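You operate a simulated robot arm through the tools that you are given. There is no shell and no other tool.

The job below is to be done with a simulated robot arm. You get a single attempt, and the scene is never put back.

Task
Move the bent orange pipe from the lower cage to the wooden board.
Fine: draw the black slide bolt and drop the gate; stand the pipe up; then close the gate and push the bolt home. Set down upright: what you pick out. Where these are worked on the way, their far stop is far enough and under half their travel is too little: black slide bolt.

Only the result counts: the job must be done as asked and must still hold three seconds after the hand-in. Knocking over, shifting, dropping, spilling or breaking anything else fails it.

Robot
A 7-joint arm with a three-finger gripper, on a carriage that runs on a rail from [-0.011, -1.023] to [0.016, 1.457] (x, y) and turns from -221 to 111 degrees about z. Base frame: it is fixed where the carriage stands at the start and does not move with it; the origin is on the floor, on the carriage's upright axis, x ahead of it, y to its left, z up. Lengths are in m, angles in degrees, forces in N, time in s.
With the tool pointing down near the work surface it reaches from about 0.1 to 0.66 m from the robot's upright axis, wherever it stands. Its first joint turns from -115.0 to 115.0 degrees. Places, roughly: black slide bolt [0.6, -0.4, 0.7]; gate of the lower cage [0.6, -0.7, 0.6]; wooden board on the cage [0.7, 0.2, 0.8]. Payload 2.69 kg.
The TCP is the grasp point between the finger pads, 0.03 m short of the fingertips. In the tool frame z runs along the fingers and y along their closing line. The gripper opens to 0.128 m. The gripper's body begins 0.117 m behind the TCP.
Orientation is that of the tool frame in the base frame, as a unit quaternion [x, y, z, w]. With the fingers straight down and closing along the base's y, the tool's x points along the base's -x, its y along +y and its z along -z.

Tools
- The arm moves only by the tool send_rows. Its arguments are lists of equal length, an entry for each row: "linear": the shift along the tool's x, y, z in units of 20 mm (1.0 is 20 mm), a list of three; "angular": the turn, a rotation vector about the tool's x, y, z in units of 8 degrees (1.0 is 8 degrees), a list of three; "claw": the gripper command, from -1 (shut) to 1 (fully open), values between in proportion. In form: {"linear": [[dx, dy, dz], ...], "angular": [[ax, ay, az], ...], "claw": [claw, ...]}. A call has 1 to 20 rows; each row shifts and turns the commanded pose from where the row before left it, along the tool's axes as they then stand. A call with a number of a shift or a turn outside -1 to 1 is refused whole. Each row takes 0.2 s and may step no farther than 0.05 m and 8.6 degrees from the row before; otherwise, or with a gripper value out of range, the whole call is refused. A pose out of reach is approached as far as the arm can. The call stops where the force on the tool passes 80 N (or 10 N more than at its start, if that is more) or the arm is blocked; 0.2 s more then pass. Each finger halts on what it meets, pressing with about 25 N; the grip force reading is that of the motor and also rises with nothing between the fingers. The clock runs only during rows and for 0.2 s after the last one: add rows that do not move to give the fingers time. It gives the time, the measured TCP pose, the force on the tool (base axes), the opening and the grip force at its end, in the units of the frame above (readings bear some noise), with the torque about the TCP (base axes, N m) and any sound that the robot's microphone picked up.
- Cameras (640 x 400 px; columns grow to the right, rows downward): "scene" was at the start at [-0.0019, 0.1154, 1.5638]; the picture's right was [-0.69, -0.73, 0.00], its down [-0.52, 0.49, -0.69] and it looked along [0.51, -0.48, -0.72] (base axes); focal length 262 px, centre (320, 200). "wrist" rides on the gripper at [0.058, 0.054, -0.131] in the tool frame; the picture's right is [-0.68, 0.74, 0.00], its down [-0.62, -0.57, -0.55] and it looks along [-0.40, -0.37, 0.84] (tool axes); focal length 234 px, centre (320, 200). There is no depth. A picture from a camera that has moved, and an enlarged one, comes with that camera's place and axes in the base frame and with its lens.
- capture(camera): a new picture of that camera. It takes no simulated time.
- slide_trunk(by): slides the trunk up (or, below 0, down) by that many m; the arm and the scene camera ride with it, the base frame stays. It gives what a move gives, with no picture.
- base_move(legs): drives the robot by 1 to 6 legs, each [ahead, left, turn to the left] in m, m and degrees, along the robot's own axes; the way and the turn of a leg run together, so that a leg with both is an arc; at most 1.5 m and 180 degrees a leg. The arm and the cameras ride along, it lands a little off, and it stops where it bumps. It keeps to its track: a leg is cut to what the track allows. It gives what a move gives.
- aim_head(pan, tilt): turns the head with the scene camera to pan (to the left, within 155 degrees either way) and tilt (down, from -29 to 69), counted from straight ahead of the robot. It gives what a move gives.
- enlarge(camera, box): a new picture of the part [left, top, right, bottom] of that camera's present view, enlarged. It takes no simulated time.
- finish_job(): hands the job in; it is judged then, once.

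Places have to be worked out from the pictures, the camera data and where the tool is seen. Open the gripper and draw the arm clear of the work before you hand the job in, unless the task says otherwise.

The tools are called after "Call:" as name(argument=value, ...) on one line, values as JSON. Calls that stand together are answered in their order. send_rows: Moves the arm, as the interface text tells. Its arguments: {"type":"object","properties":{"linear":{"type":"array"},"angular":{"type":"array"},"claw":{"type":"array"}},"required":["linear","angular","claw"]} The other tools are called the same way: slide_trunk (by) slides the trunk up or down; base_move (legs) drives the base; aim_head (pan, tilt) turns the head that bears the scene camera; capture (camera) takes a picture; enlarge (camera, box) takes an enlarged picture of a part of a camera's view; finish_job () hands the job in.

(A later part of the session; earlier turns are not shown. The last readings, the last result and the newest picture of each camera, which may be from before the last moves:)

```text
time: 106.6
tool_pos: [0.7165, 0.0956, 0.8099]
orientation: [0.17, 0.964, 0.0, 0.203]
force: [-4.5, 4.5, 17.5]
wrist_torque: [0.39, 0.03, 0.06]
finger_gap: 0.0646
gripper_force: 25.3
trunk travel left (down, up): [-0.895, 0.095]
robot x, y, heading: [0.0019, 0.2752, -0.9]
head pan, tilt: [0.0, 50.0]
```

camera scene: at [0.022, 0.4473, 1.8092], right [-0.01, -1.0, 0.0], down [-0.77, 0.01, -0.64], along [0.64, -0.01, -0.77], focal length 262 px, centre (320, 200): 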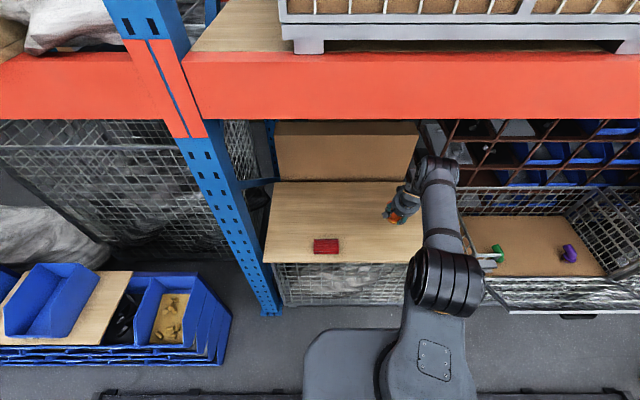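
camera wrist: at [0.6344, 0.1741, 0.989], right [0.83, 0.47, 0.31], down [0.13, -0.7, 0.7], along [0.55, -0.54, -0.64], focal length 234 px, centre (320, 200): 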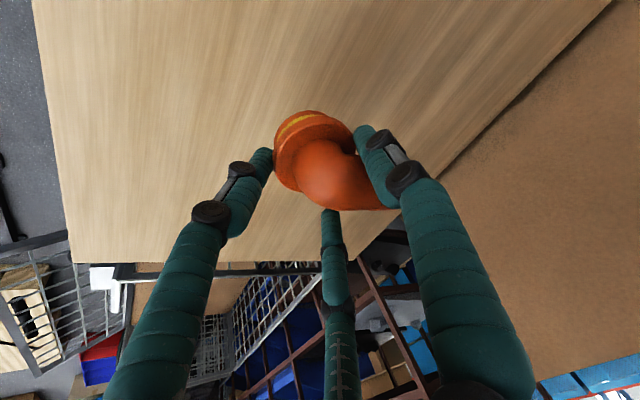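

Contact confirmed at TCP z ≈ 0.812, with the load slightly off-centre, so the flange is nearly flat on the board. I'll ease up 2 mm, then open the fingers gradually.

Call:
slide_trunk(by=0.003)

Call:
send_rows(linear=[[0, 0, 0], [0, 0, 0], [0, 0, 0], [0, 0, 0], [0, 0, 0], [0, 0, 0]], angular=[[0, 0, 0], [0, 0, 0], [0, 0, 0], [0, 0, 0], [0, 0, 0], [0, 0, 0]], claw=[0.03, 0.06, 0.1, 0.15, 0.2, 0.2])

Call:
enlarge(camera="wrist", box=[220, 80, 460, 260])

Call:
enlarge(camera="scene", box=[350, 150, 450, 250])

```text
time: 107.1
tool_pos: [0.7161, 0.0948, 0.809]
orientation: [0.172, 0.964, -0.001, 0.202]
force: [-0.6, 0.8, 2.0]
wrist_torque: [0.11, -0.06, 0.03]
finger_gap: 0.0647
gripper_force: 24.6
trunk travel left (down, up): [-0.898, 0.092]
robot x, y, heading: [0.0066, 0.2751, -0.8]
head pan, tilt: [0.0, 50.0]
```

```text
time: 108.5
tool_pos: [0.7179, 0.0956, 0.8104]
orientation: [0.171, 0.965, 0.0, 0.201]
force: [-0.6, -0.3, -0.6]
wrist_torque: [0.0, -0.02, -0.02]
finger_gap: 0.0771
gripper_force: 0.1
trunk travel left (down, up): [-0.898, 0.092]
robot x, y, heading: [0.0021, 0.2784, -0.4]
head pan, tilt: [0.0, 50.0]
```

```text
2.22 times, centred on (340, 170) of wrist
camera zoom: at [0.6343, 0.1742, 0.9111], right [0.83, 0.47, 0.31], down [0.13, -0.7, 0.7], along [0.55, -0.54, -0.64], focal length 520 px, centre (276, 267)
```

zoom: 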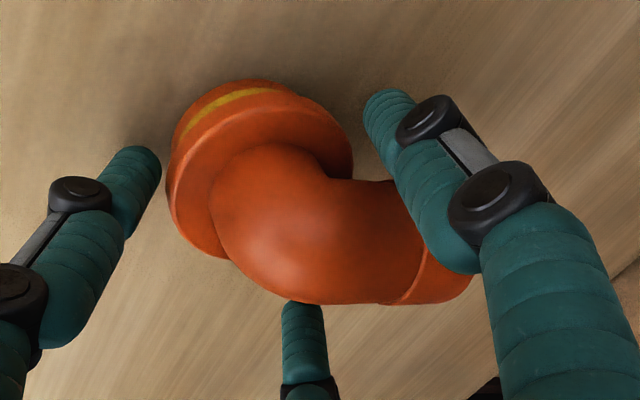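

```text
4.00 times, centred on (400, 200) of scene
camera zoom: at [0.0217, 0.4473, 1.7313], right [-0.01, -1.0, 0.0], down [-0.77, 0.01, -0.64], along [0.64, -0.01, -0.77], focal length 1047 px, centre (0, 200)
```

zoom: 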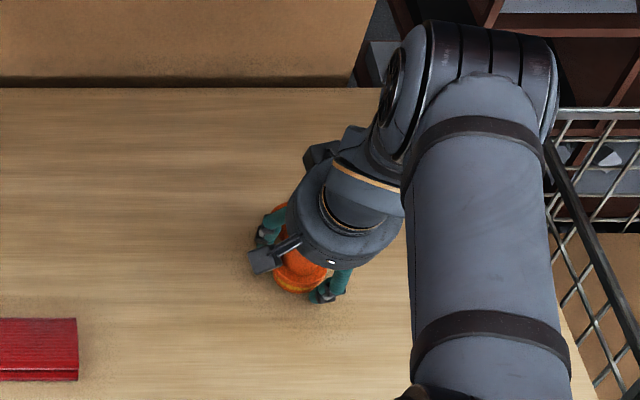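

The pipe has settled on its flange, free of the fingers. I'll open wider and withdraw straight back along the tool axis.

Call:
send_rows(linear=[[0, 0, 0], [0, 0, 0], [0, 0, 0], [0, 0, -0.4], [0, 0, -0.6], [0, 0, -0.8], [0, 0, -0.9], [0, 0, -0.9], [0, 0, -0.9], [0, 0, -0.9], [0, 0, -0.9], [0, 0, 0]], angular=[[0, 0, 0], [0, 0, 0], [0, 0, 0], [0, 0, 0], [0, 0, 0], [0, 0, 0], [0, 0, 0], [0, 0, 0], [0, 0, 0], [0, 0, 0], [0, 0, 0], [0, 0, 0]], claw=[0.3, 0.4, 0.45, 0.45, 0.45, 0.45, 0.45, 0.45, 0.45, 0.45, 0.45, 0.45])

Call:
capture(camera="wrist")

Call:
enlarge(camera="scene", box=[350, 150, 450, 250])

```text
time: 111.1
tool_pos: [0.6697, 0.1038, 0.9251]
orientation: [0.171, 0.965, 0.0, 0.201]
force: [-0.3, -0.1, 0.7]
wrist_torque: [-0.02, 0.0, 0.0]
finger_gap: 0.093
gripper_force: 0.0
trunk travel left (down, up): [-0.898, 0.092]
robot x, y, heading: [0.0026, 0.2808, -0.8]
head pan, tilt: [0.0, 50.0]
```

```text
taken
camera wrist: at [0.5865, 0.183, 1.0262], right [0.83, 0.47, 0.31], down [0.13, -0.7, 0.7], along [0.55, -0.54, -0.64], focal length 234 px, centre (320, 200)
```

wrist: 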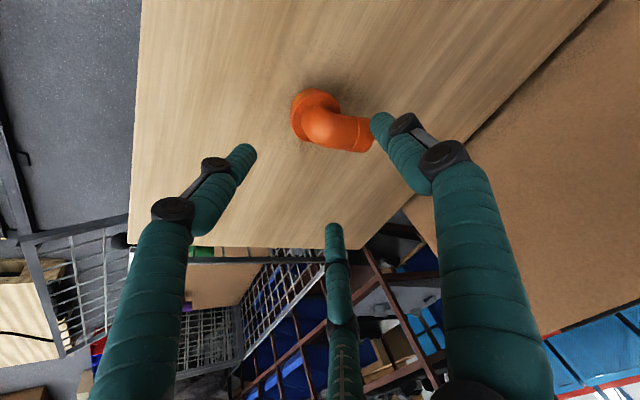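

```text
4.00 times, centred on (400, 200) of scene
camera zoom: at [0.0225, 0.4473, 1.7312], right [-0.01, -1.0, 0.0], down [-0.77, 0.01, -0.64], along [0.64, -0.01, -0.77], focal length 1047 px, centre (0, 200)
```

zoom: 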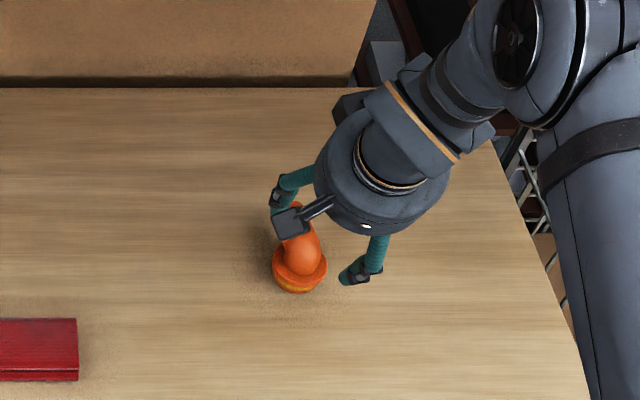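

The pipe stands upright on the board at about (0.718, 0.095). I'll shut the fingers and drive back to the right toward the gate, well above everything.

Call:
send_rows(linear=[[0, 0, -0.9], [0, 0, -0.9], [0, 0, 0], [0, 0, 0]], angular=[[0, 0, 0], [0, 0, 0], [0, 0, 0], [0, 0, 0]], claw=[0.45, 0.45, -0.5, -1])

Call:
base_move(legs=[[0, -0.65, 0]])

Call:
capture(camera="scene")

```text
time: 112.1
tool_pos: [0.6535, 0.1073, 0.9577]
orientation: [0.171, 0.964, 0.0, 0.202]
force: [0.9, 0.2, -0.4]
wrist_torque: [0.01, -0.01, -0.01]
finger_gap: 0.0531
gripper_force: 1.0
trunk travel left (down, up): [-0.898, 0.092]
robot x, y, heading: [0.0006, 0.2752, -0.8]
head pan, tilt: [0.0, 50.0]
```

```text
time: 115.7
tool_pos: [0.6459, -0.53, 0.9572]
orientation: [0.176, 0.963, -0.001, 0.202]
force: [-0.1, 1.2, 0.1]
wrist_torque: [-0.01, 0.0, 0.04]
finger_gap: 0.0021
gripper_force: 25.0
trunk travel left (down, up): [-0.898, 0.092]
robot x, y, heading: [-0.002, -0.3561, -1.1]
head pan, tilt: [0.0, 50.0]
```

```text
taken
camera scene: at [0.0163, -0.1846, 1.7313], right [-0.02, -1.0, 0.0], down [-0.77, 0.02, -0.64], along [0.64, -0.01, -0.77], focal length 262 px, centre (320, 200)
```

scene: 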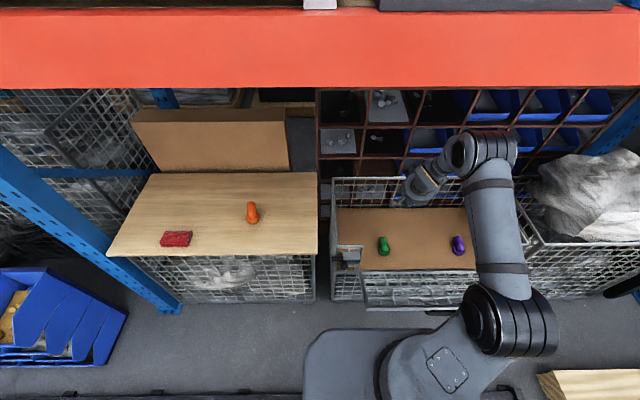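

The pipe is standing well away on the board. Now I'll retract the hand to x ≈ 0.36 at this height so it can come down on the outer side of the open gate.

Call:
send_rows(linear=[[0.873, -0.347, -0.397], [0.873, -0.347, -0.397], [0.873, -0.347, -0.397], [0.873, -0.347, -0.397], [0.873, -0.347, -0.397], [0.873, -0.347, -0.397], [0.873, -0.347, -0.397], [0.873, -0.347, -0.397], [0.873, -0.347, -0.397], [0.873, -0.347, -0.397], [0.873, -0.347, -0.397], [0.873, -0.347, -0.397], [0.873, -0.347, -0.397], [0.873, -0.347, -0.397], [0, 0, 0]], angular=[[0, 0, 0], [0, 0, 0], [0, 0, 0], [0, 0, 0], [0, 0, 0], [0, 0, 0], [0, 0, 0], [0, 0, 0], [0, 0, 0], [0, 0, 0], [0, 0, 0], [0, 0, 0], [0, 0, 0], [0, 0, 0], [0, 0, 0]], claw=[-1, -1, -1, -1, -1, -1, -1, -1, -1, -1, -1, -1, -1, -1, -1])

Call:
capture(camera="scene")

Call:
capture(camera="wrist")

```text
time: 118.8
tool_pos: [0.406, -0.5389, 0.9652]
orientation: [0.166, 0.966, -0.019, 0.198]
force: [0.1, 0.3, -0.7]
wrist_torque: [0.03, 0.0, -0.02]
finger_gap: 0.0021
gripper_force: 24.8
out of reach, approached as far as the arm can: row 8, 9, 10, 12, 13, 14
trunk travel left (down, up): [-0.898, 0.092]
robot x, y, heading: [-0.0022, -0.357, -1.3]
head pan, tilt: [0.0, 50.0]
```

```text
taken
camera scene: at [0.017, -0.1845, 1.7311], right [-0.02, -1.0, 0.0], down [-0.77, 0.02, -0.64], along [0.64, -0.01, -0.77], focal length 262 px, centre (320, 200)
```

scene: 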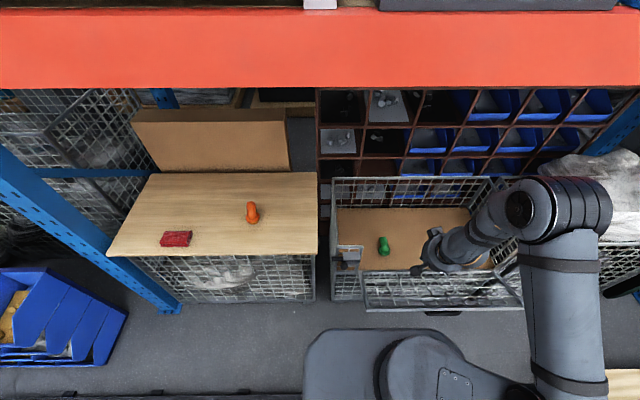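

```text
taken
camera wrist: at [0.3247, -0.457, 1.0656], right [0.83, 0.49, 0.29], down [0.14, -0.67, 0.73], along [0.54, -0.56, -0.62], focal length 234 px, centre (320, 200)
```

wrist: 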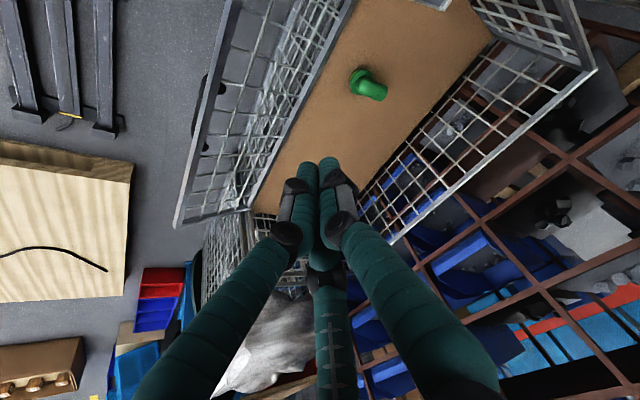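

The arm stops at x ≈ 0.406, so rather than pushing from outside I'll straddle the gate's top bar with open fingers and carry it up. I'll zoom in to locate the bar precisely.

Call:
enlarge(camera="scene", box=[320, 220, 480, 330])

Call:
enlarge(camera="wrist", box=[150, 0, 350, 240])

```text
3.64 times, centred on (400, 275) of scene
camera zoom: at [0.017, -0.1845, 1.7311], right [-0.02, -1.0, 0.0], down [-0.77, 0.02, -0.64], along [0.64, -0.01, -0.77], focal length 952 px, centre (29, -73)
```

zoom: 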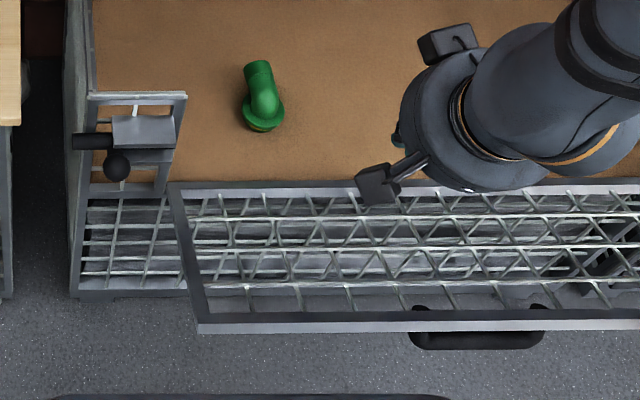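

```text
1.67 times, centred on (250, 120) of wrist
camera zoom: at [0.3247, -0.457, 1.0656], right [0.83, 0.49, 0.29], down [0.14, -0.67, 0.73], along [0.54, -0.56, -0.62], focal length 390 px, centre (437, 333)
```

zoom: 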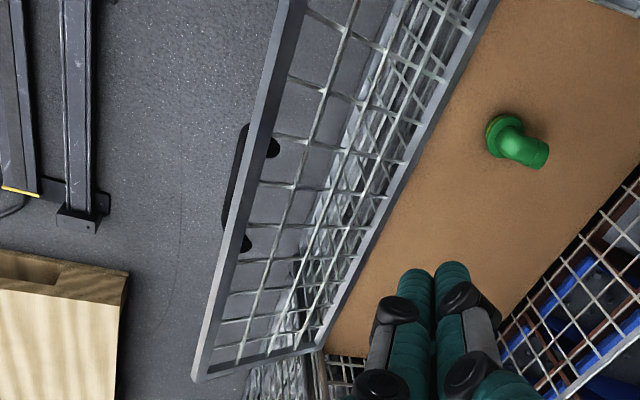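

The gate has crept to about 59°, with its top bar near (0.366, 0.585). I'll open the fingers wide so the back finger can pass outside the bar, and lower the trunk to just above it.

Call:
send_rows(linear=[[0, 0, 0], [0, 0, 0], [0, 0, 0], [0, 0, 0], [0, 0, 0], [0, 0, 0], [0, 0, 0], [0, 0, 0]], angular=[[0, 0, 0], [0, 0, 0], [0, 0, 0], [0, 0, 0], [0, 0, 0], [0, 0, 0], [0, 0, 0], [0, 0, 0]], claw=[0, 0.5, 0.875, 0.875, 0.875, 0.875, 0.875, 0.875])

Call:
slide_trunk(by=-0.27)

Call:
capture(camera="wrist")

Call:
capture(camera="scene")

```text
time: 120.7
tool_pos: [0.4066, -0.5377, 0.9675]
orientation: [0.165, 0.966, -0.019, 0.198]
force: [-0.6, 0.1, 0.2]
wrist_torque: [0.03, 0.0, 0.0]
finger_gap: 0.1203
gripper_force: 0.1
trunk travel left (down, up): [-0.898, 0.092]
robot x, y, heading: [-0.0049, -0.3548, -1.5]
head pan, tilt: [0.0, 50.0]
```

```text
time: 123.4
tool_pos: [0.406, -0.5376, 0.6965]
orientation: [0.164, 0.966, -0.018, 0.2]
force: [0.2, -0.8, -0.4]
wrist_torque: [-0.02, -0.02, 0.0]
finger_gap: 0.1202
gripper_force: 0.1
trunk travel left (down, up): [-0.628, 0.362]
robot x, y, heading: [-0.0076, -0.3544, -1.4]
head pan, tilt: [0.0, 50.0]
```

```text
taken
camera wrist: at [0.3247, -0.456, 0.7955], right [0.82, 0.49, 0.29], down [0.14, -0.67, 0.73], along [0.55, -0.56, -0.62], focal length 234 px, centre (320, 200)
```

wrist: 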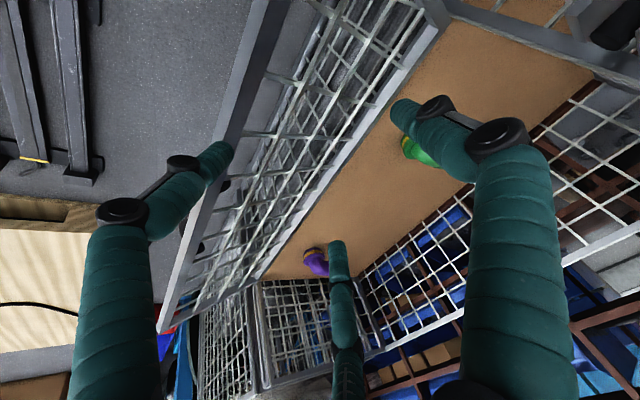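

```text
taken
camera scene: at [0.0163, -0.1843, 1.4605], right [-0.02, -1.0, 0.0], down [-0.77, 0.02, -0.64], along [0.64, -0.01, -0.77], focal length 262 px, centre (320, 200)
```

scene: 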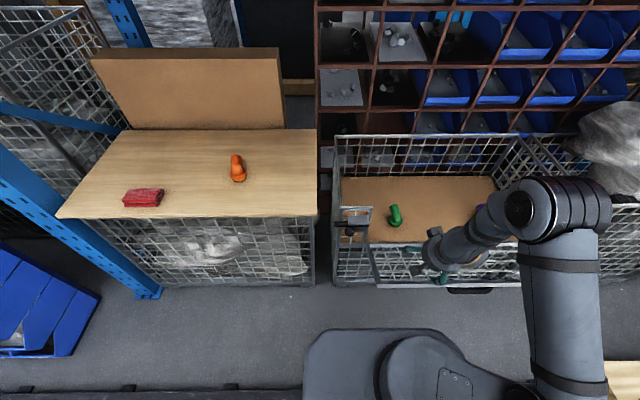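

The back finger is right above the bar, so I need a bit more retraction. I'll try moving back 3 cm now that the trunk is lower.

Call:
send_rows(linear=[[0.65, -0.246, -0.282], [0.65, -0.246, -0.282], [0, 0, 0]], angular=[[0, 0, 0], [0, 0, 0], [0, 0, 0]], claw=[0.875, 0.875, 0.875])

Call:
capture(camera="wrist")

```text
time: 124.2
tool_pos: [0.3841, -0.5386, 0.7021]
orientation: [0.171, 0.966, -0.025, 0.194]
force: [0.0, 0.2, 0.6]
wrist_torque: [-0.02, 0.0, 0.0]
finger_gap: 0.12
gripper_force: 0.1
out of reach, approached as far as the arm can: row 1, 2
trunk travel left (down, up): [-0.628, 0.362]
robot x, y, heading: [-0.0044, -0.3592, -1.3]
head pan, tilt: [0.0, 50.0]
```

```text
taken
camera wrist: at [0.3047, -0.4538, 0.8017], right [0.84, 0.48, 0.27], down [0.14, -0.67, 0.73], along [0.53, -0.57, -0.62], focal length 234 px, centre (320, 200)
```

wrist: 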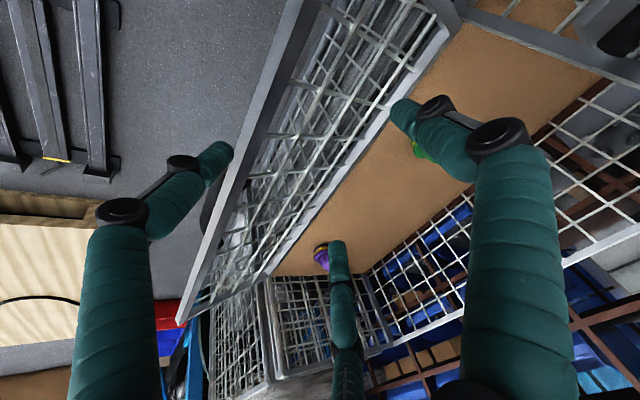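

The back finger now lies outside the bar. I'll lower the trunk 5.5 cm so it goes down beyond the bar's outer side.

Call:
slide_trunk(by=-0.055)

Call:
capture(camera="wrist")

Call:
enlarge(camera="scene", box=[340, 190, 540, 320])

```text
time: 125.2
tool_pos: [0.3868, -0.5319, 0.6475]
orientation: [0.162, 0.967, -0.023, 0.196]
force: [-0.6, -0.5, 0.9]
wrist_torque: [0.0, 0.01, -0.01]
finger_gap: 0.12
gripper_force: 0.1
trunk travel left (down, up): [-0.573, 0.417]
robot x, y, heading: [-0.0062, -0.3549, -1.2]
head pan, tilt: [0.0, 50.0]
```

```text
taken
camera wrist: at [0.3054, -0.4485, 0.7453], right [0.83, 0.49, 0.28], down [0.15, -0.66, 0.73], along [0.54, -0.56, -0.62], focal length 234 px, centre (320, 200)
```

wrist: 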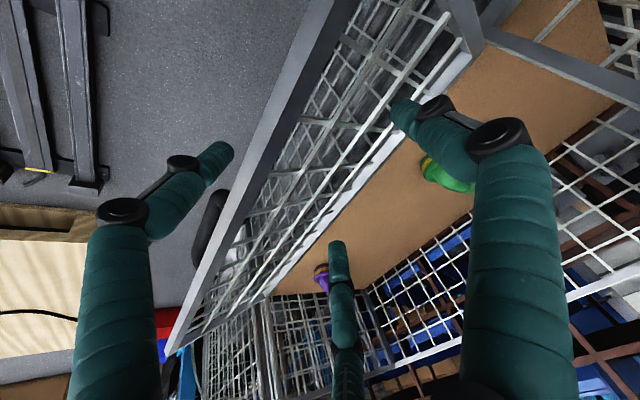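

```text
3.08 times, centred on (440, 255) of scene
camera zoom: at [0.0162, -0.1843, 1.4048], right [-0.02, -1.0, 0.0], down [-0.77, 0.02, -0.64], along [0.64, -0.01, -0.77], focal length 805 px, centre (-49, 31)
```

zoom: 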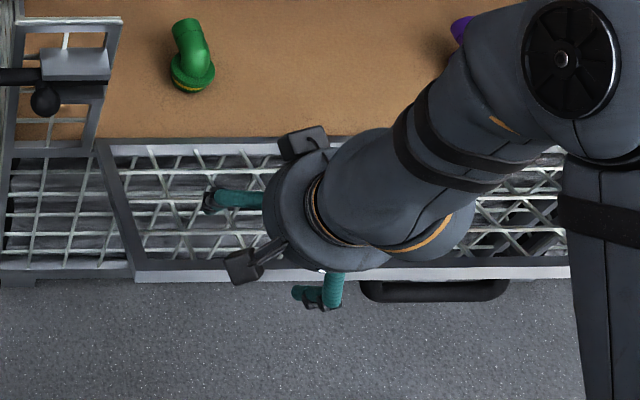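

The back finger is outside the bar and the front ones are above the mesh. I'll lower 3.5 cm more with the arm so the back finger reaches below the bar.

Call:
send_rows(linear=[[0.337, 0, 0.8], [0.337, 0, 0.8], [0, 0, 0]], angular=[[0, 0, 0], [0, 0, 0], [0, 0, 0]], claw=[0.875, 0.875, 0.875])

Call:
capture(camera="wrist")

Call:
enlarge(camera="scene", box=[340, 190, 540, 320])

```text
time: 126.0
tool_pos: [0.3966, -0.5269, 0.616]
orientation: [0.163, 0.966, -0.028, 0.197]
force: [0.2, 0.3, -0.8]
wrist_torque: [0.0, -0.02, 0.01]
finger_gap: 0.1203
gripper_force: 0.2
out of reach, approached as far as the arm can: row 1, 2
trunk travel left (down, up): [-0.573, 0.417]
robot x, y, heading: [-0.004, -0.3545, -1.3]
head pan, tilt: [0.0, 50.0]
```

```text
taken
camera wrist: at [0.3154, -0.4439, 0.7143], right [0.83, 0.49, 0.27], down [0.15, -0.66, 0.74], along [0.54, -0.57, -0.62], focal length 234 px, centre (320, 200)
```

wrist: 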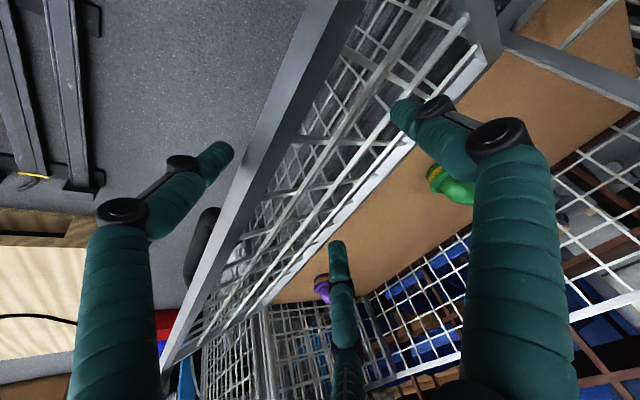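

```text
3.08 times, centred on (440, 255) of scene
camera zoom: at [0.0163, -0.1844, 1.4051], right [-0.02, -1.0, 0.0], down [-0.77, 0.02, -0.64], along [0.64, -0.01, -0.77], focal length 805 px, centre (-49, 31)
```

zoom: 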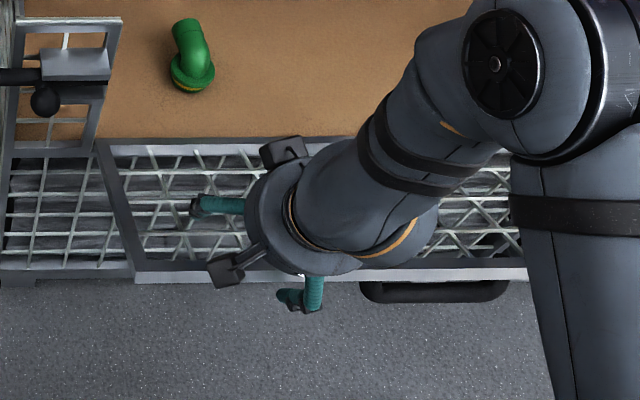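

The back finger now hangs on the outer side of the gate's top bar. I'll carry the bar up along its arc, first to about 30°.

Call:
send_rows(linear=[[-0.72, 0.18, -0.4], [-0.72, 0.18, -0.4], [-0.72, 0.18, -0.4], [-0.72, 0.18, -0.4], [-0.81, 0.234, -0.21], [-0.81, 0.234, -0.21], [-0.81, 0.234, -0.21], [-0.81, 0.234, -0.21], [0, 0, 0]], angular=[[0, 0, 0], [0, 0, 0], [0, 0, 0], [0, 0, 0], [0, 0, 0], [0, 0, 0], [0, 0, 0], [0, 0, 0], [0, 0, 0]], claw=[0.875, 0.875, 0.875, 0.875, 0.875, 0.875, 0.875, 0.875, 0.875])

Call:
capture(camera="wrist")

Call:
capture(camera="scene")

```text
time: 128.0
tool_pos: [0.4893, -0.5317, 0.7097]
orientation: [0.169, 0.965, -0.024, 0.197]
force: [0.4, 0.3, -0.9]
wrist_torque: [0.0, 0.04, -0.05]
finger_gap: 0.1198
gripper_force: 0.0
trunk travel left (down, up): [-0.573, 0.417]
robot x, y, heading: [-0.0049, -0.3554, -1.3]
head pan, tilt: [0.0, 50.0]
```

```text
taken
camera wrist: at [0.4094, -0.449, 0.8091], right [0.83, 0.48, 0.28], down [0.14, -0.67, 0.73], along [0.53, -0.57, -0.62], focal length 234 px, centre (320, 200)
```

wrist: 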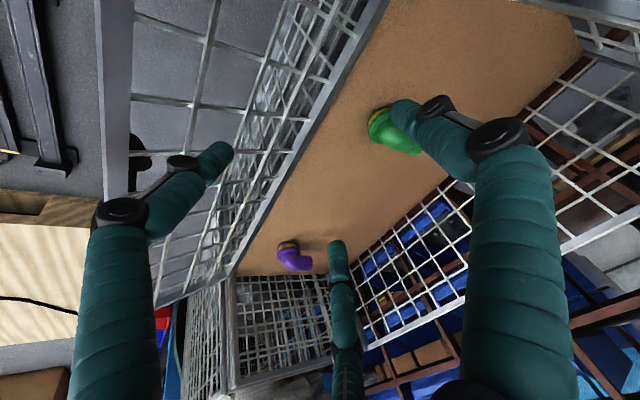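

```text
taken
camera scene: at [0.0163, -0.1844, 1.4063], right [-0.02, -1.0, 0.0], down [-0.77, 0.02, -0.64], along [0.64, -0.01, -0.77], focal length 262 px, centre (320, 200)
```

scene: 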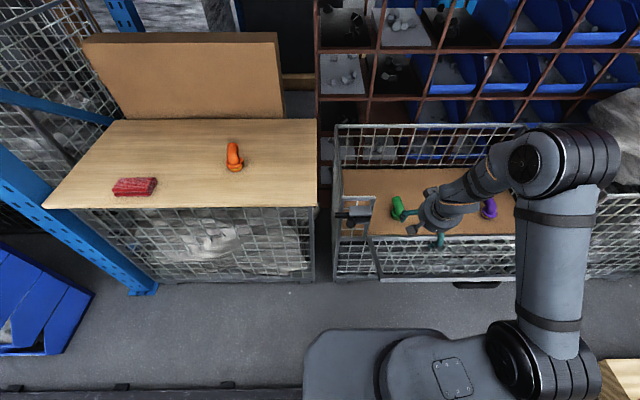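

The finger slipped over the bar because I rose too early; the gate hasn't moved. To get a deeper hold I'll shut the fingers, raise, and give the arm more sideways room (hand farther to the right of the column) so it can retract further.

Call:
send_rows(linear=[[-0.3, -0.3, -0.8], [-0.3, -0.3, -0.8], [-0.4, -0.9, -0.5], [-0.3, -0.95, 0.1], [-0.3, -0.95, 0.1], [-0.3, -0.95, 0.1], [-0.3, -0.95, 0.1], [-0.3, -0.95, 0.1], [-0.3, -0.95, 0.1], [0, 0, 0]], angular=[[0, 0, 0], [0, 0, 0], [0, 0, 0], [0, 0, 0], [0, 0, 0], [0, 0, 0], [0, 0, 0], [0, 0, 0], [0, 0, 0], [0, 0, 0]], claw=[0.5, 0, -0.5, -1, -1, -1, -1, -1, -1, -1])

Call:
base_move(legs=[[0, 0.17, 0]])

Call:
capture(camera="scene")

```text
time: 130.2
tool_pos: [0.4749, -0.6826, 0.7541]
orientation: [0.169, 0.966, -0.025, 0.197]
force: [-0.1, -0.1, -0.4]
wrist_torque: [0.0, 0.0, 0.03]
finger_gap: 0.0021
gripper_force: 24.5
trunk travel left (down, up): [-0.573, 0.417]
robot x, y, heading: [-0.0014, -0.3561, -1.1]
head pan, tilt: [0.0, 50.0]
```

```text
time: 131.6
tool_pos: [0.4785, -0.5098, 0.7556]
orientation: [0.169, 0.966, -0.025, 0.196]
force: [0.1, -0.6, 0.7]
wrist_torque: [-0.02, 0.04, -0.03]
finger_gap: 0.0025
gripper_force: 25.3
trunk travel left (down, up): [-0.573, 0.417]
robot x, y, heading: [-0.0016, -0.1782, -1.1]
head pan, tilt: [0.0, 50.0]
```

```text
taken
camera scene: at [0.018, -0.0108, 1.4062], right [-0.02, -1.0, 0.0], down [-0.77, 0.02, -0.64], along [0.64, -0.01, -0.77], focal length 262 px, centre (320, 200)
```

scene: 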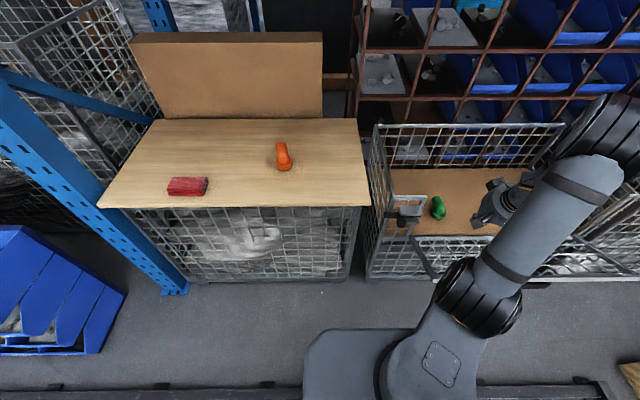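

Now the hand has more sideways room. I'll retract to x ≈ 0.325 at this height, above the gate bar.

Call:
send_rows(linear=[[0.84, -0.326, -0.359], [0.84, -0.326, -0.359], [0.84, -0.326, -0.359], [0.84, -0.326, -0.359], [0.84, -0.326, -0.359], [0.84, -0.326, -0.359], [0.84, -0.326, -0.359], [0.84, -0.326, -0.359], [0, 0, 0]], angular=[[0, 0, 0], [0, 0, 0], [0, 0, 0], [0, 0, 0], [0, 0, 0], [0, 0, 0], [0, 0, 0], [0, 0, 0], [0, 0, 0]], claw=[-1, -1, -1, -1, -1, -1, -1, -1, -1])

Call:
capture(camera="wrist")

Call:
capture(camera="scene")

```text
time: 133.6
tool_pos: [0.3233, -0.509, 0.7539]
orientation: [0.167, 0.966, -0.024, 0.196]
force: [0.5, -0.2, -0.4]
wrist_torque: [-0.02, -0.01, -0.02]
finger_gap: 0.0022
gripper_force: 24.5
trunk travel left (down, up): [-0.573, 0.417]
robot x, y, heading: [-0.0037, -0.1821, -1.2]
head pan, tilt: [0.0, 50.0]
```

```text
taken
camera wrist: at [0.2442, -0.4248, 0.8528], right [0.83, 0.48, 0.28], down [0.14, -0.67, 0.73], along [0.54, -0.57, -0.62], focal length 234 px, centre (320, 200)
```

wrist: 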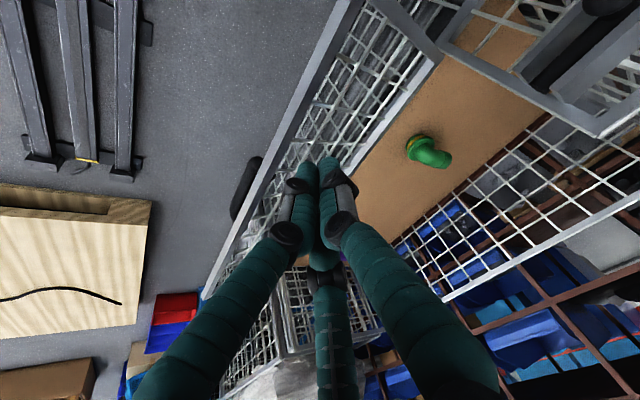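

```text
taken
camera scene: at [0.018, -0.0115, 1.4063], right [-0.02, -1.0, 0.0], down [-0.77, 0.02, -0.64], along [0.64, -0.01, -0.77], focal length 262 px, centre (320, 200)
```

scene: 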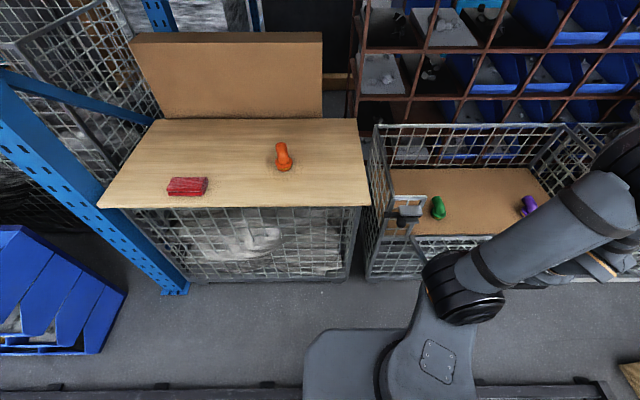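

The gate has crept to about 63° (top bar near (0.359, 0.568)), and the fingers can now come down outside it. I'll descend toward (0.312, −0.51, 0.56) in two stages.

Call:
send_rows(linear=[[0.44, -0.037, 0.86], [0.44, -0.037, 0.86], [0.44, -0.037, 0.86], [0.44, -0.037, 0.86], [0.44, -0.037, 0.86], [0, 0, 0]], angular=[[0, 0, 0], [0, 0, 0], [0, 0, 0], [0, 0, 0], [0, 0, 0], [0, 0, 0]], claw=[-1, -1, -1, -1, -1, -1])

Call:
capture(camera="wrist")

```text
time: 135.0
tool_pos: [0.3162, -0.5083, 0.6577]
orientation: [0.169, 0.966, -0.025, 0.196]
force: [-0.3, 0.5, -0.7]
wrist_torque: [-0.01, -0.03, 0.0]
finger_gap: 0.0022
gripper_force: 25.2
trunk travel left (down, up): [-0.573, 0.417]
robot x, y, heading: [-0.0033, -0.1804, -1.3]
head pan, tilt: [0.0, 50.0]
```

```text
taken
camera wrist: at [0.2359, -0.4236, 0.7567], right [0.83, 0.48, 0.28], down [0.14, -0.67, 0.73], along [0.54, -0.57, -0.62], focal length 234 px, centre (320, 200)
```

wrist: 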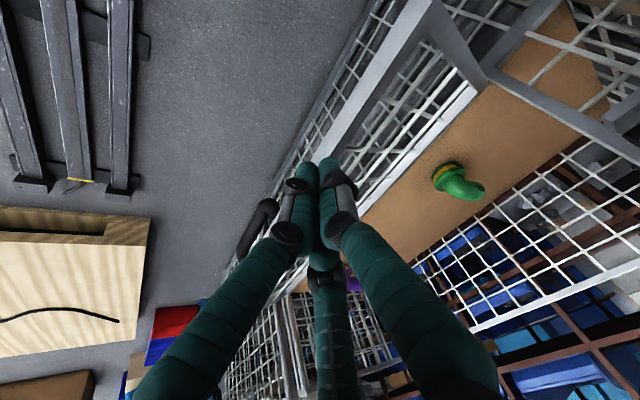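

The fingertips are nearly level with the bar and on its outer side. I'll continue down and slightly back.

Call:
send_rows(linear=[[0.5, -0.05, 0.84], [0.5, -0.05, 0.84], [0.5, -0.05, 0.84], [0.5, -0.05, 0.84], [0.5, -0.05, 0.84], [0, 0, 0]], angular=[[0, 0, 0], [0, 0, 0], [0, 0, 0], [0, 0, 0], [0, 0, 0], [0, 0, 0]], claw=[-1, -1, -1, -1, -1, -1])

Call:
capture(camera="wrist")

Call:
capture(camera="scene")

```text
time: 136.4
tool_pos: [0.3007, -0.5081, 0.5626]
orientation: [0.169, 0.965, -0.024, 0.197]
force: [-0.3, 0.3, 0.2]
wrist_torque: [-0.01, -0.01, -0.01]
finger_gap: 0.0021
gripper_force: 25.2
trunk travel left (down, up): [-0.573, 0.417]
robot x, y, heading: [-0.001, -0.1813, -1.2]
head pan, tilt: [0.0, 50.0]
```

```text
taken
camera wrist: at [0.2203, -0.4234, 0.6615], right [0.83, 0.48, 0.28], down [0.14, -0.67, 0.73], along [0.54, -0.57, -0.62], focal length 234 px, centre (320, 200)
```

wrist: 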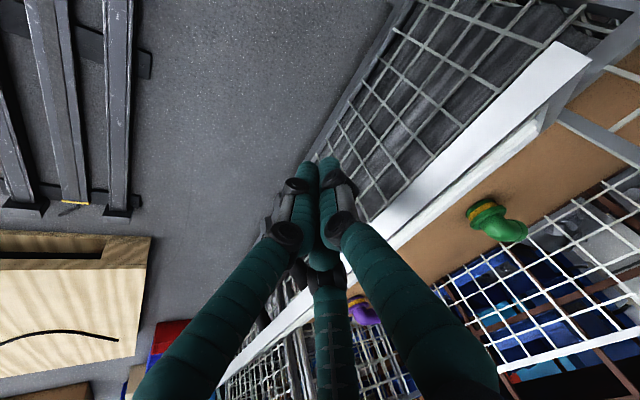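

```text
taken
camera scene: at [0.0181, -0.0115, 1.4063], right [-0.02, -1.0, 0.0], down [-0.77, 0.02, -0.64], along [0.64, -0.01, -0.77], focal length 262 px, centre (320, 200)
```

scene: 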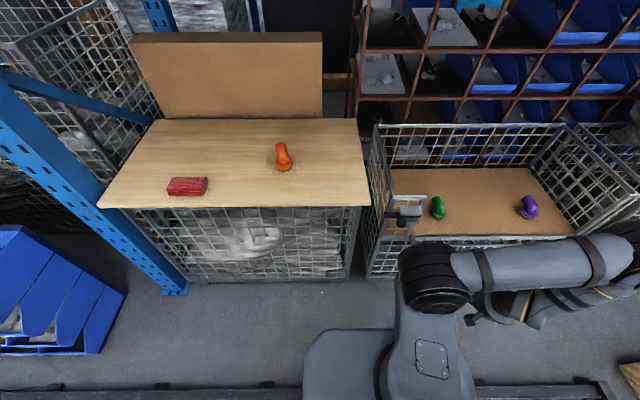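

The fingers are now outside and slightly below the gate's top bar. I'll push +x to make contact, then follow the arc up, checking early.

Call:
send_rows(linear=[[-0.5425, 0.21, 0.231], [-0.5425, 0.21, 0.231], [-0.56, 0.146, -0.349], [-0.56, 0.146, -0.349], [-0.56, 0.146, -0.349], [0, 0, 0]], angular=[[0, 0, 0], [0, 0, 0], [0, 0, 0], [0, 0, 0], [0, 0, 0], [0, 0, 0]], claw=[-1, -1, -1, -1, -1, -1])

Call:
capture(camera="wrist")

```text
time: 137.8
tool_pos: [0.3454, -0.5099, 0.5937]
orientation: [0.175, 0.965, -0.024, 0.194]
force: [-38.2, -1.8, 4.9]
wrist_torque: [0.0, -0.35, -0.31]
finger_gap: 0.0023
gripper_force: 24.9
trunk travel left (down, up): [-0.573, 0.417]
robot x, y, heading: [-0.0014, -0.1825, -1.4]
head pan, tilt: [0.0, 50.0]
```

```text
taken
camera wrist: at [0.2663, -0.4244, 0.6931], right [0.84, 0.47, 0.28], down [0.13, -0.67, 0.73], along [0.53, -0.58, -0.63], focal length 234 px, centre (320, 200)
```

wrist: 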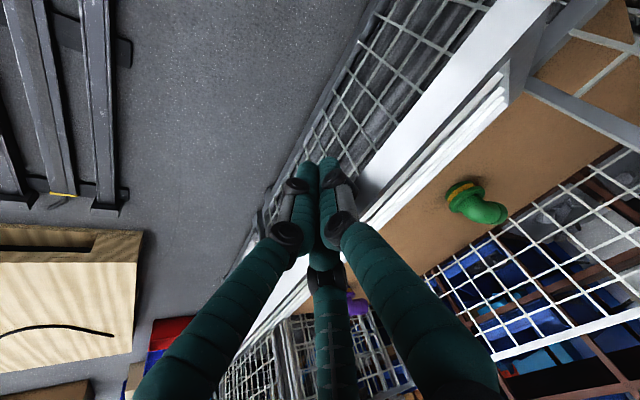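

Contact is made at the bar (38 N, mostly gate weight). I'll keep following the arc upward.

Call:
send_rows(linear=[[-0.534, 0.148, -0.262], [-0.534, 0.148, -0.262], [-0.534, 0.148, -0.262], [-0.52, 0.147, -0.23], [-0.52, 0.147, -0.23], [-0.52, 0.147, -0.23], [0, 0, 0]], angular=[[0, 0, 0], [0, 0, 0], [0, 0, 0], [0, 0, 0], [0, 0, 0], [0, 0, 0], [0, 0, 0]], claw=[-1, -1, -1, -1, -1, -1, -1])

Call:
capture(camera="wrist")

Call:
capture(camera="scene")

```text
time: 139.4
tool_pos: [0.4017, -0.5078, 0.6449]
orientation: [0.165, 0.966, -0.023, 0.196]
force: [-7.1, -0.4, -7.8]
wrist_torque: [0.1, -0.12, -0.06]
finger_gap: 0.002
gripper_force: 25.1
trunk travel left (down, up): [-0.573, 0.417]
robot x, y, heading: [-0.0024, -0.1796, -1.3]
head pan, tilt: [0.0, 50.0]
```

```text
taken
camera wrist: at [0.3207, -0.4241, 0.7441], right [0.83, 0.49, 0.28], down [0.14, -0.66, 0.73], along [0.54, -0.57, -0.62], focal length 234 px, centre (320, 200)
```

wrist: 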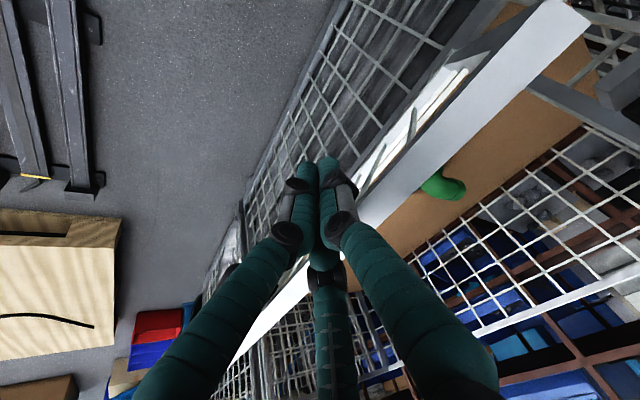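

```text
taken
camera scene: at [0.0174, -0.0123, 1.4058], right [-0.02, -1.0, 0.0], down [-0.77, 0.02, -0.64], along [0.64, -0.01, -0.77], focal length 262 px, centre (320, 200)
```

scene: 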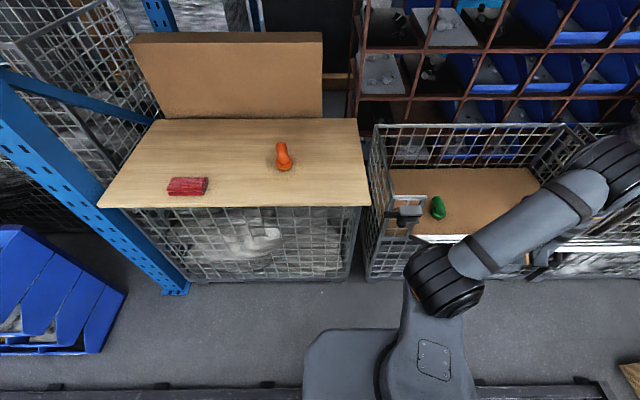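

The gate is rising with the fingers under light load. I'll continue along the arc toward about 20°.

Call:
send_rows(linear=[[-0.62, 0.19, -0.14], [-0.62, 0.19, -0.14], [-0.62, 0.19, -0.14], [-0.658, 0.222, 0.04], [-0.658, 0.222, 0.04], [-0.658, 0.222, 0.04], [-0.658, 0.222, 0.04], [0, 0, 0]], angular=[[0, 0, 0], [0, 0, 0], [0, 0, 0], [0, 0, 0], [0, 0, 0], [0, 0, 0], [0, 0, 0], [0, 0, 0]], claw=[-1, -1, -1, -1, -1, -1, -1, -1])

Call:
capture(camera="wrist")

Call:
enlarge(camera="scene", box=[360, 110, 600, 300])

```text
time: 141.2
tool_pos: [0.4853, -0.5095, 0.6872]
orientation: [0.169, 0.965, -0.024, 0.198]
force: [-9.9, -3.4, 1.6]
wrist_torque: [-0.01, -0.19, -0.12]
finger_gap: 0.0022
gripper_force: 25.3
trunk travel left (down, up): [-0.573, 0.417]
robot x, y, heading: [-0.0004, -0.1801, -1.2]
head pan, tilt: [0.0, 50.0]
```

```text
taken
camera wrist: at [0.4045, -0.425, 0.7853], right [0.83, 0.48, 0.28], down [0.14, -0.67, 0.73], along [0.54, -0.57, -0.62], focal length 234 px, centre (320, 200)
```

wrist: 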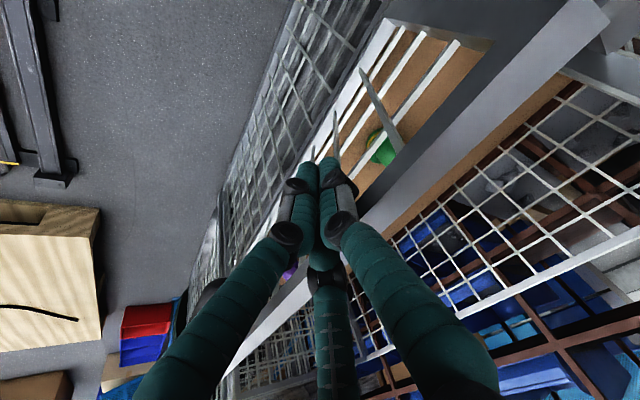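

```text
2.11 times, centred on (480, 205) of scene
camera zoom: at [0.0167, -0.0117, 1.4063], right [-0.02, -1.0, 0.0], down [-0.77, 0.02, -0.64], along [0.64, -0.01, -0.77], focal length 551 px, centre (-17, 190)
```

zoom: 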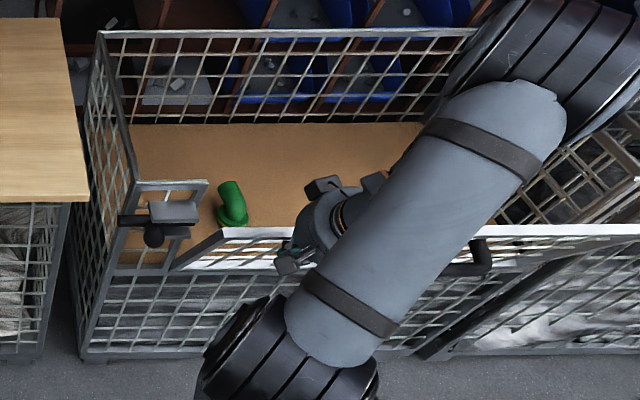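

The gate is up to about 20–25°. I'll keep pushing forward to close it.

Call:
send_rows(linear=[[-0.577, 0.216, 0.187], [-0.577, 0.216, 0.187], [-0.577, 0.216, 0.187], [-0.577, 0.216, 0.187], [-0.577, 0.216, 0.187], [0, 0, 0]], angular=[[0, 0, 0], [0, 0, 0], [0, 0, 0], [0, 0, 0], [0, 0, 0], [0, 0, 0]], claw=[-1, -1, -1, -1, -1, -1])

Call:
enlarge(camera="scene", box=[360, 110, 600, 300])

Call:
capture(camera="wrist")

```text
time: 142.6
tool_pos: [0.5521, -0.5087, 0.6922]
orientation: [0.169, 0.965, -0.024, 0.197]
force: [-6.0, 2.5, 1.3]
wrist_torque: [0.06, 0.12, -0.02]
finger_gap: 0.0023
gripper_force: 24.9
trunk travel left (down, up): [-0.573, 0.417]
robot x, y, heading: [-0.0013, -0.1792, -0.9]
head pan, tilt: [0.0, 50.0]
```

```text
2.11 times, centred on (480, 205) of scene
camera zoom: at [0.0172, -0.0111, 1.4062], right [-0.02, -1.0, 0.0], down [-0.77, 0.02, -0.64], along [0.64, -0.01, -0.77], focal length 551 px, centre (-17, 190)
```

zoom: 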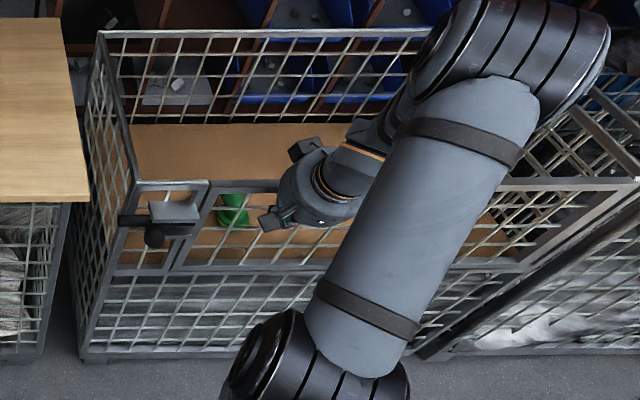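

```text
taken
camera wrist: at [0.4708, -0.4249, 0.7906], right [0.83, 0.48, 0.28], down [0.14, -0.67, 0.73], along [0.54, -0.57, -0.62], focal length 234 px, centre (320, 200)
```

wrist: 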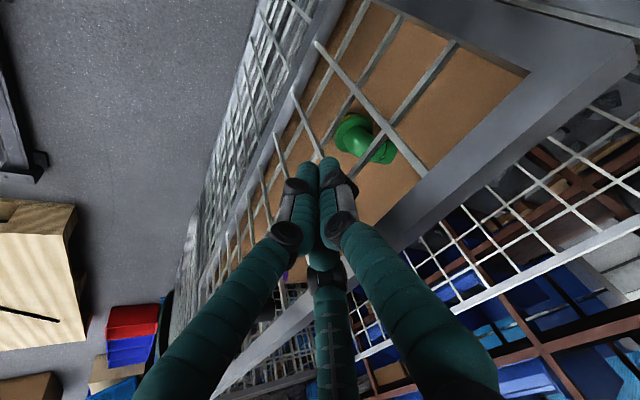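

The gate looks nearly closed. I'll push the last bit forward gently and watch for the closed stop.

Call:
send_rows(linear=[[-0.51, 0.17, 0.0], [-0.51, 0.17, 0.0], [-0.43, 0.17, 0.18], [0, 0, 0]], angular=[[0, 0, 0], [0, 0, 0], [0, 0, 0], [0, 0, 0]], claw=[-1, -1, -1, -1])

Call:
enlarge(camera="scene", box=[390, 180, 490, 260])

```text
time: 143.4
tool_pos: [0.5527, -0.5098, 0.6905]
orientation: [0.179, 0.967, -0.018, 0.18]
force: [-16.0, 1.4, 3.8]
wrist_torque: [-0.19, 0.26, -0.11]
finger_gap: 0.0021
gripper_force: 25.1
trunk travel left (down, up): [-0.573, 0.417]
robot x, y, heading: [0.0012, -0.1836, -1.5]
head pan, tilt: [0.0, 50.0]
stopped in row 3: the force on the tool passed its limit at 86 N (the readings are from after the stop); the commanded pose is now the measured one
```

```text
5.00 times, centred on (440, 220) of scene
camera zoom: at [0.0167, -0.0104, 1.4066], right [-0.02, -1.0, 0.0], down [-0.76, 0.02, -0.64], along [0.64, -0.02, -0.77], focal length 1308 px, centre (-280, 100)
```

zoom: 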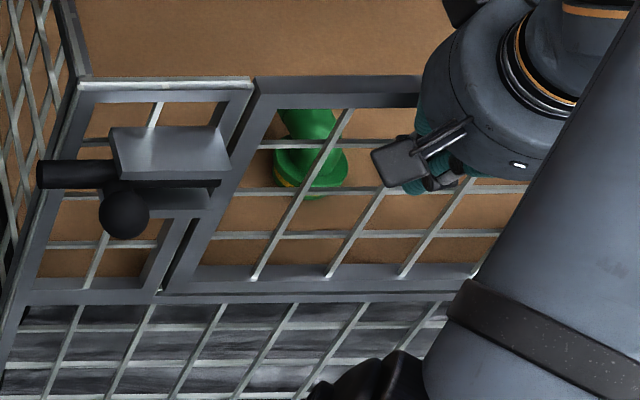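

The gate reached its closed stop (86 N, flush with the fixed panel). I'll back off gently and check that it stays shut.

Call:
send_rows(linear=[[0.5, -0.17, -0.2], [0.6, -0.2, -0.25], [0.6, -0.2, -0.25], [0, 0, 0], [0, 0, 0]], angular=[[0, 0, 0], [0, 0, 0], [0, 0, 0], [0, 0, 0], [0, 0, 0]], claw=[-1, -1, -1, -1, -1])

Call:
enlarge(camera="scene", box=[390, 180, 490, 260])

Call:
capture(camera="wrist")

```text
time: 144.6
tool_pos: [0.5186, -0.5076, 0.6904]
orientation: [0.178, 0.967, -0.018, 0.182]
force: [-0.1, -0.3, -0.3]
wrist_torque: [-0.02, -0.01, 0.02]
finger_gap: 0.002
gripper_force: 24.7
trunk travel left (down, up): [-0.573, 0.417]
robot x, y, heading: [-0.0025, -0.179, -1.7]
head pan, tilt: [0.0, 50.0]
```

```text
5.00 times, centred on (440, 220) of scene
camera zoom: at [0.0185, -0.0116, 1.4063], right [-0.02, -1.0, 0.0], down [-0.77, 0.02, -0.64], along [0.64, -0.02, -0.77], focal length 1308 px, centre (-280, 100)
```

zoom: 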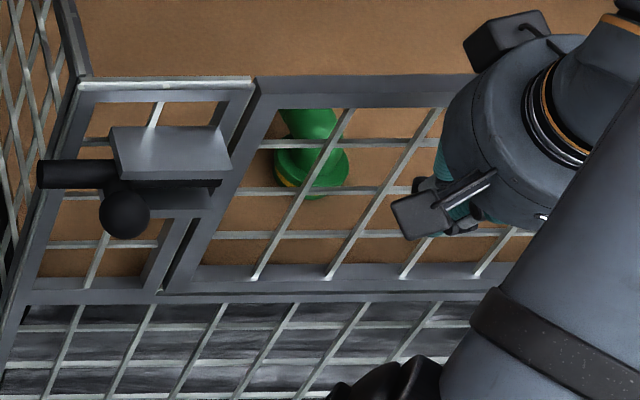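

```text
taken
camera wrist: at [0.4412, -0.4255, 0.7932], right [0.85, 0.46, 0.26], down [0.15, -0.68, 0.72], along [0.51, -0.57, -0.65], focal length 234 px, centre (320, 200)
```

wrist: 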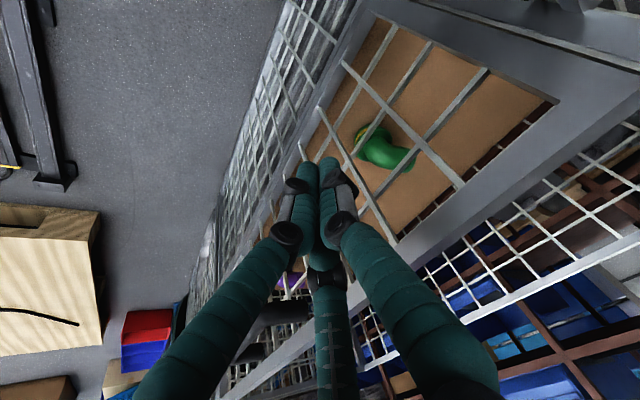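

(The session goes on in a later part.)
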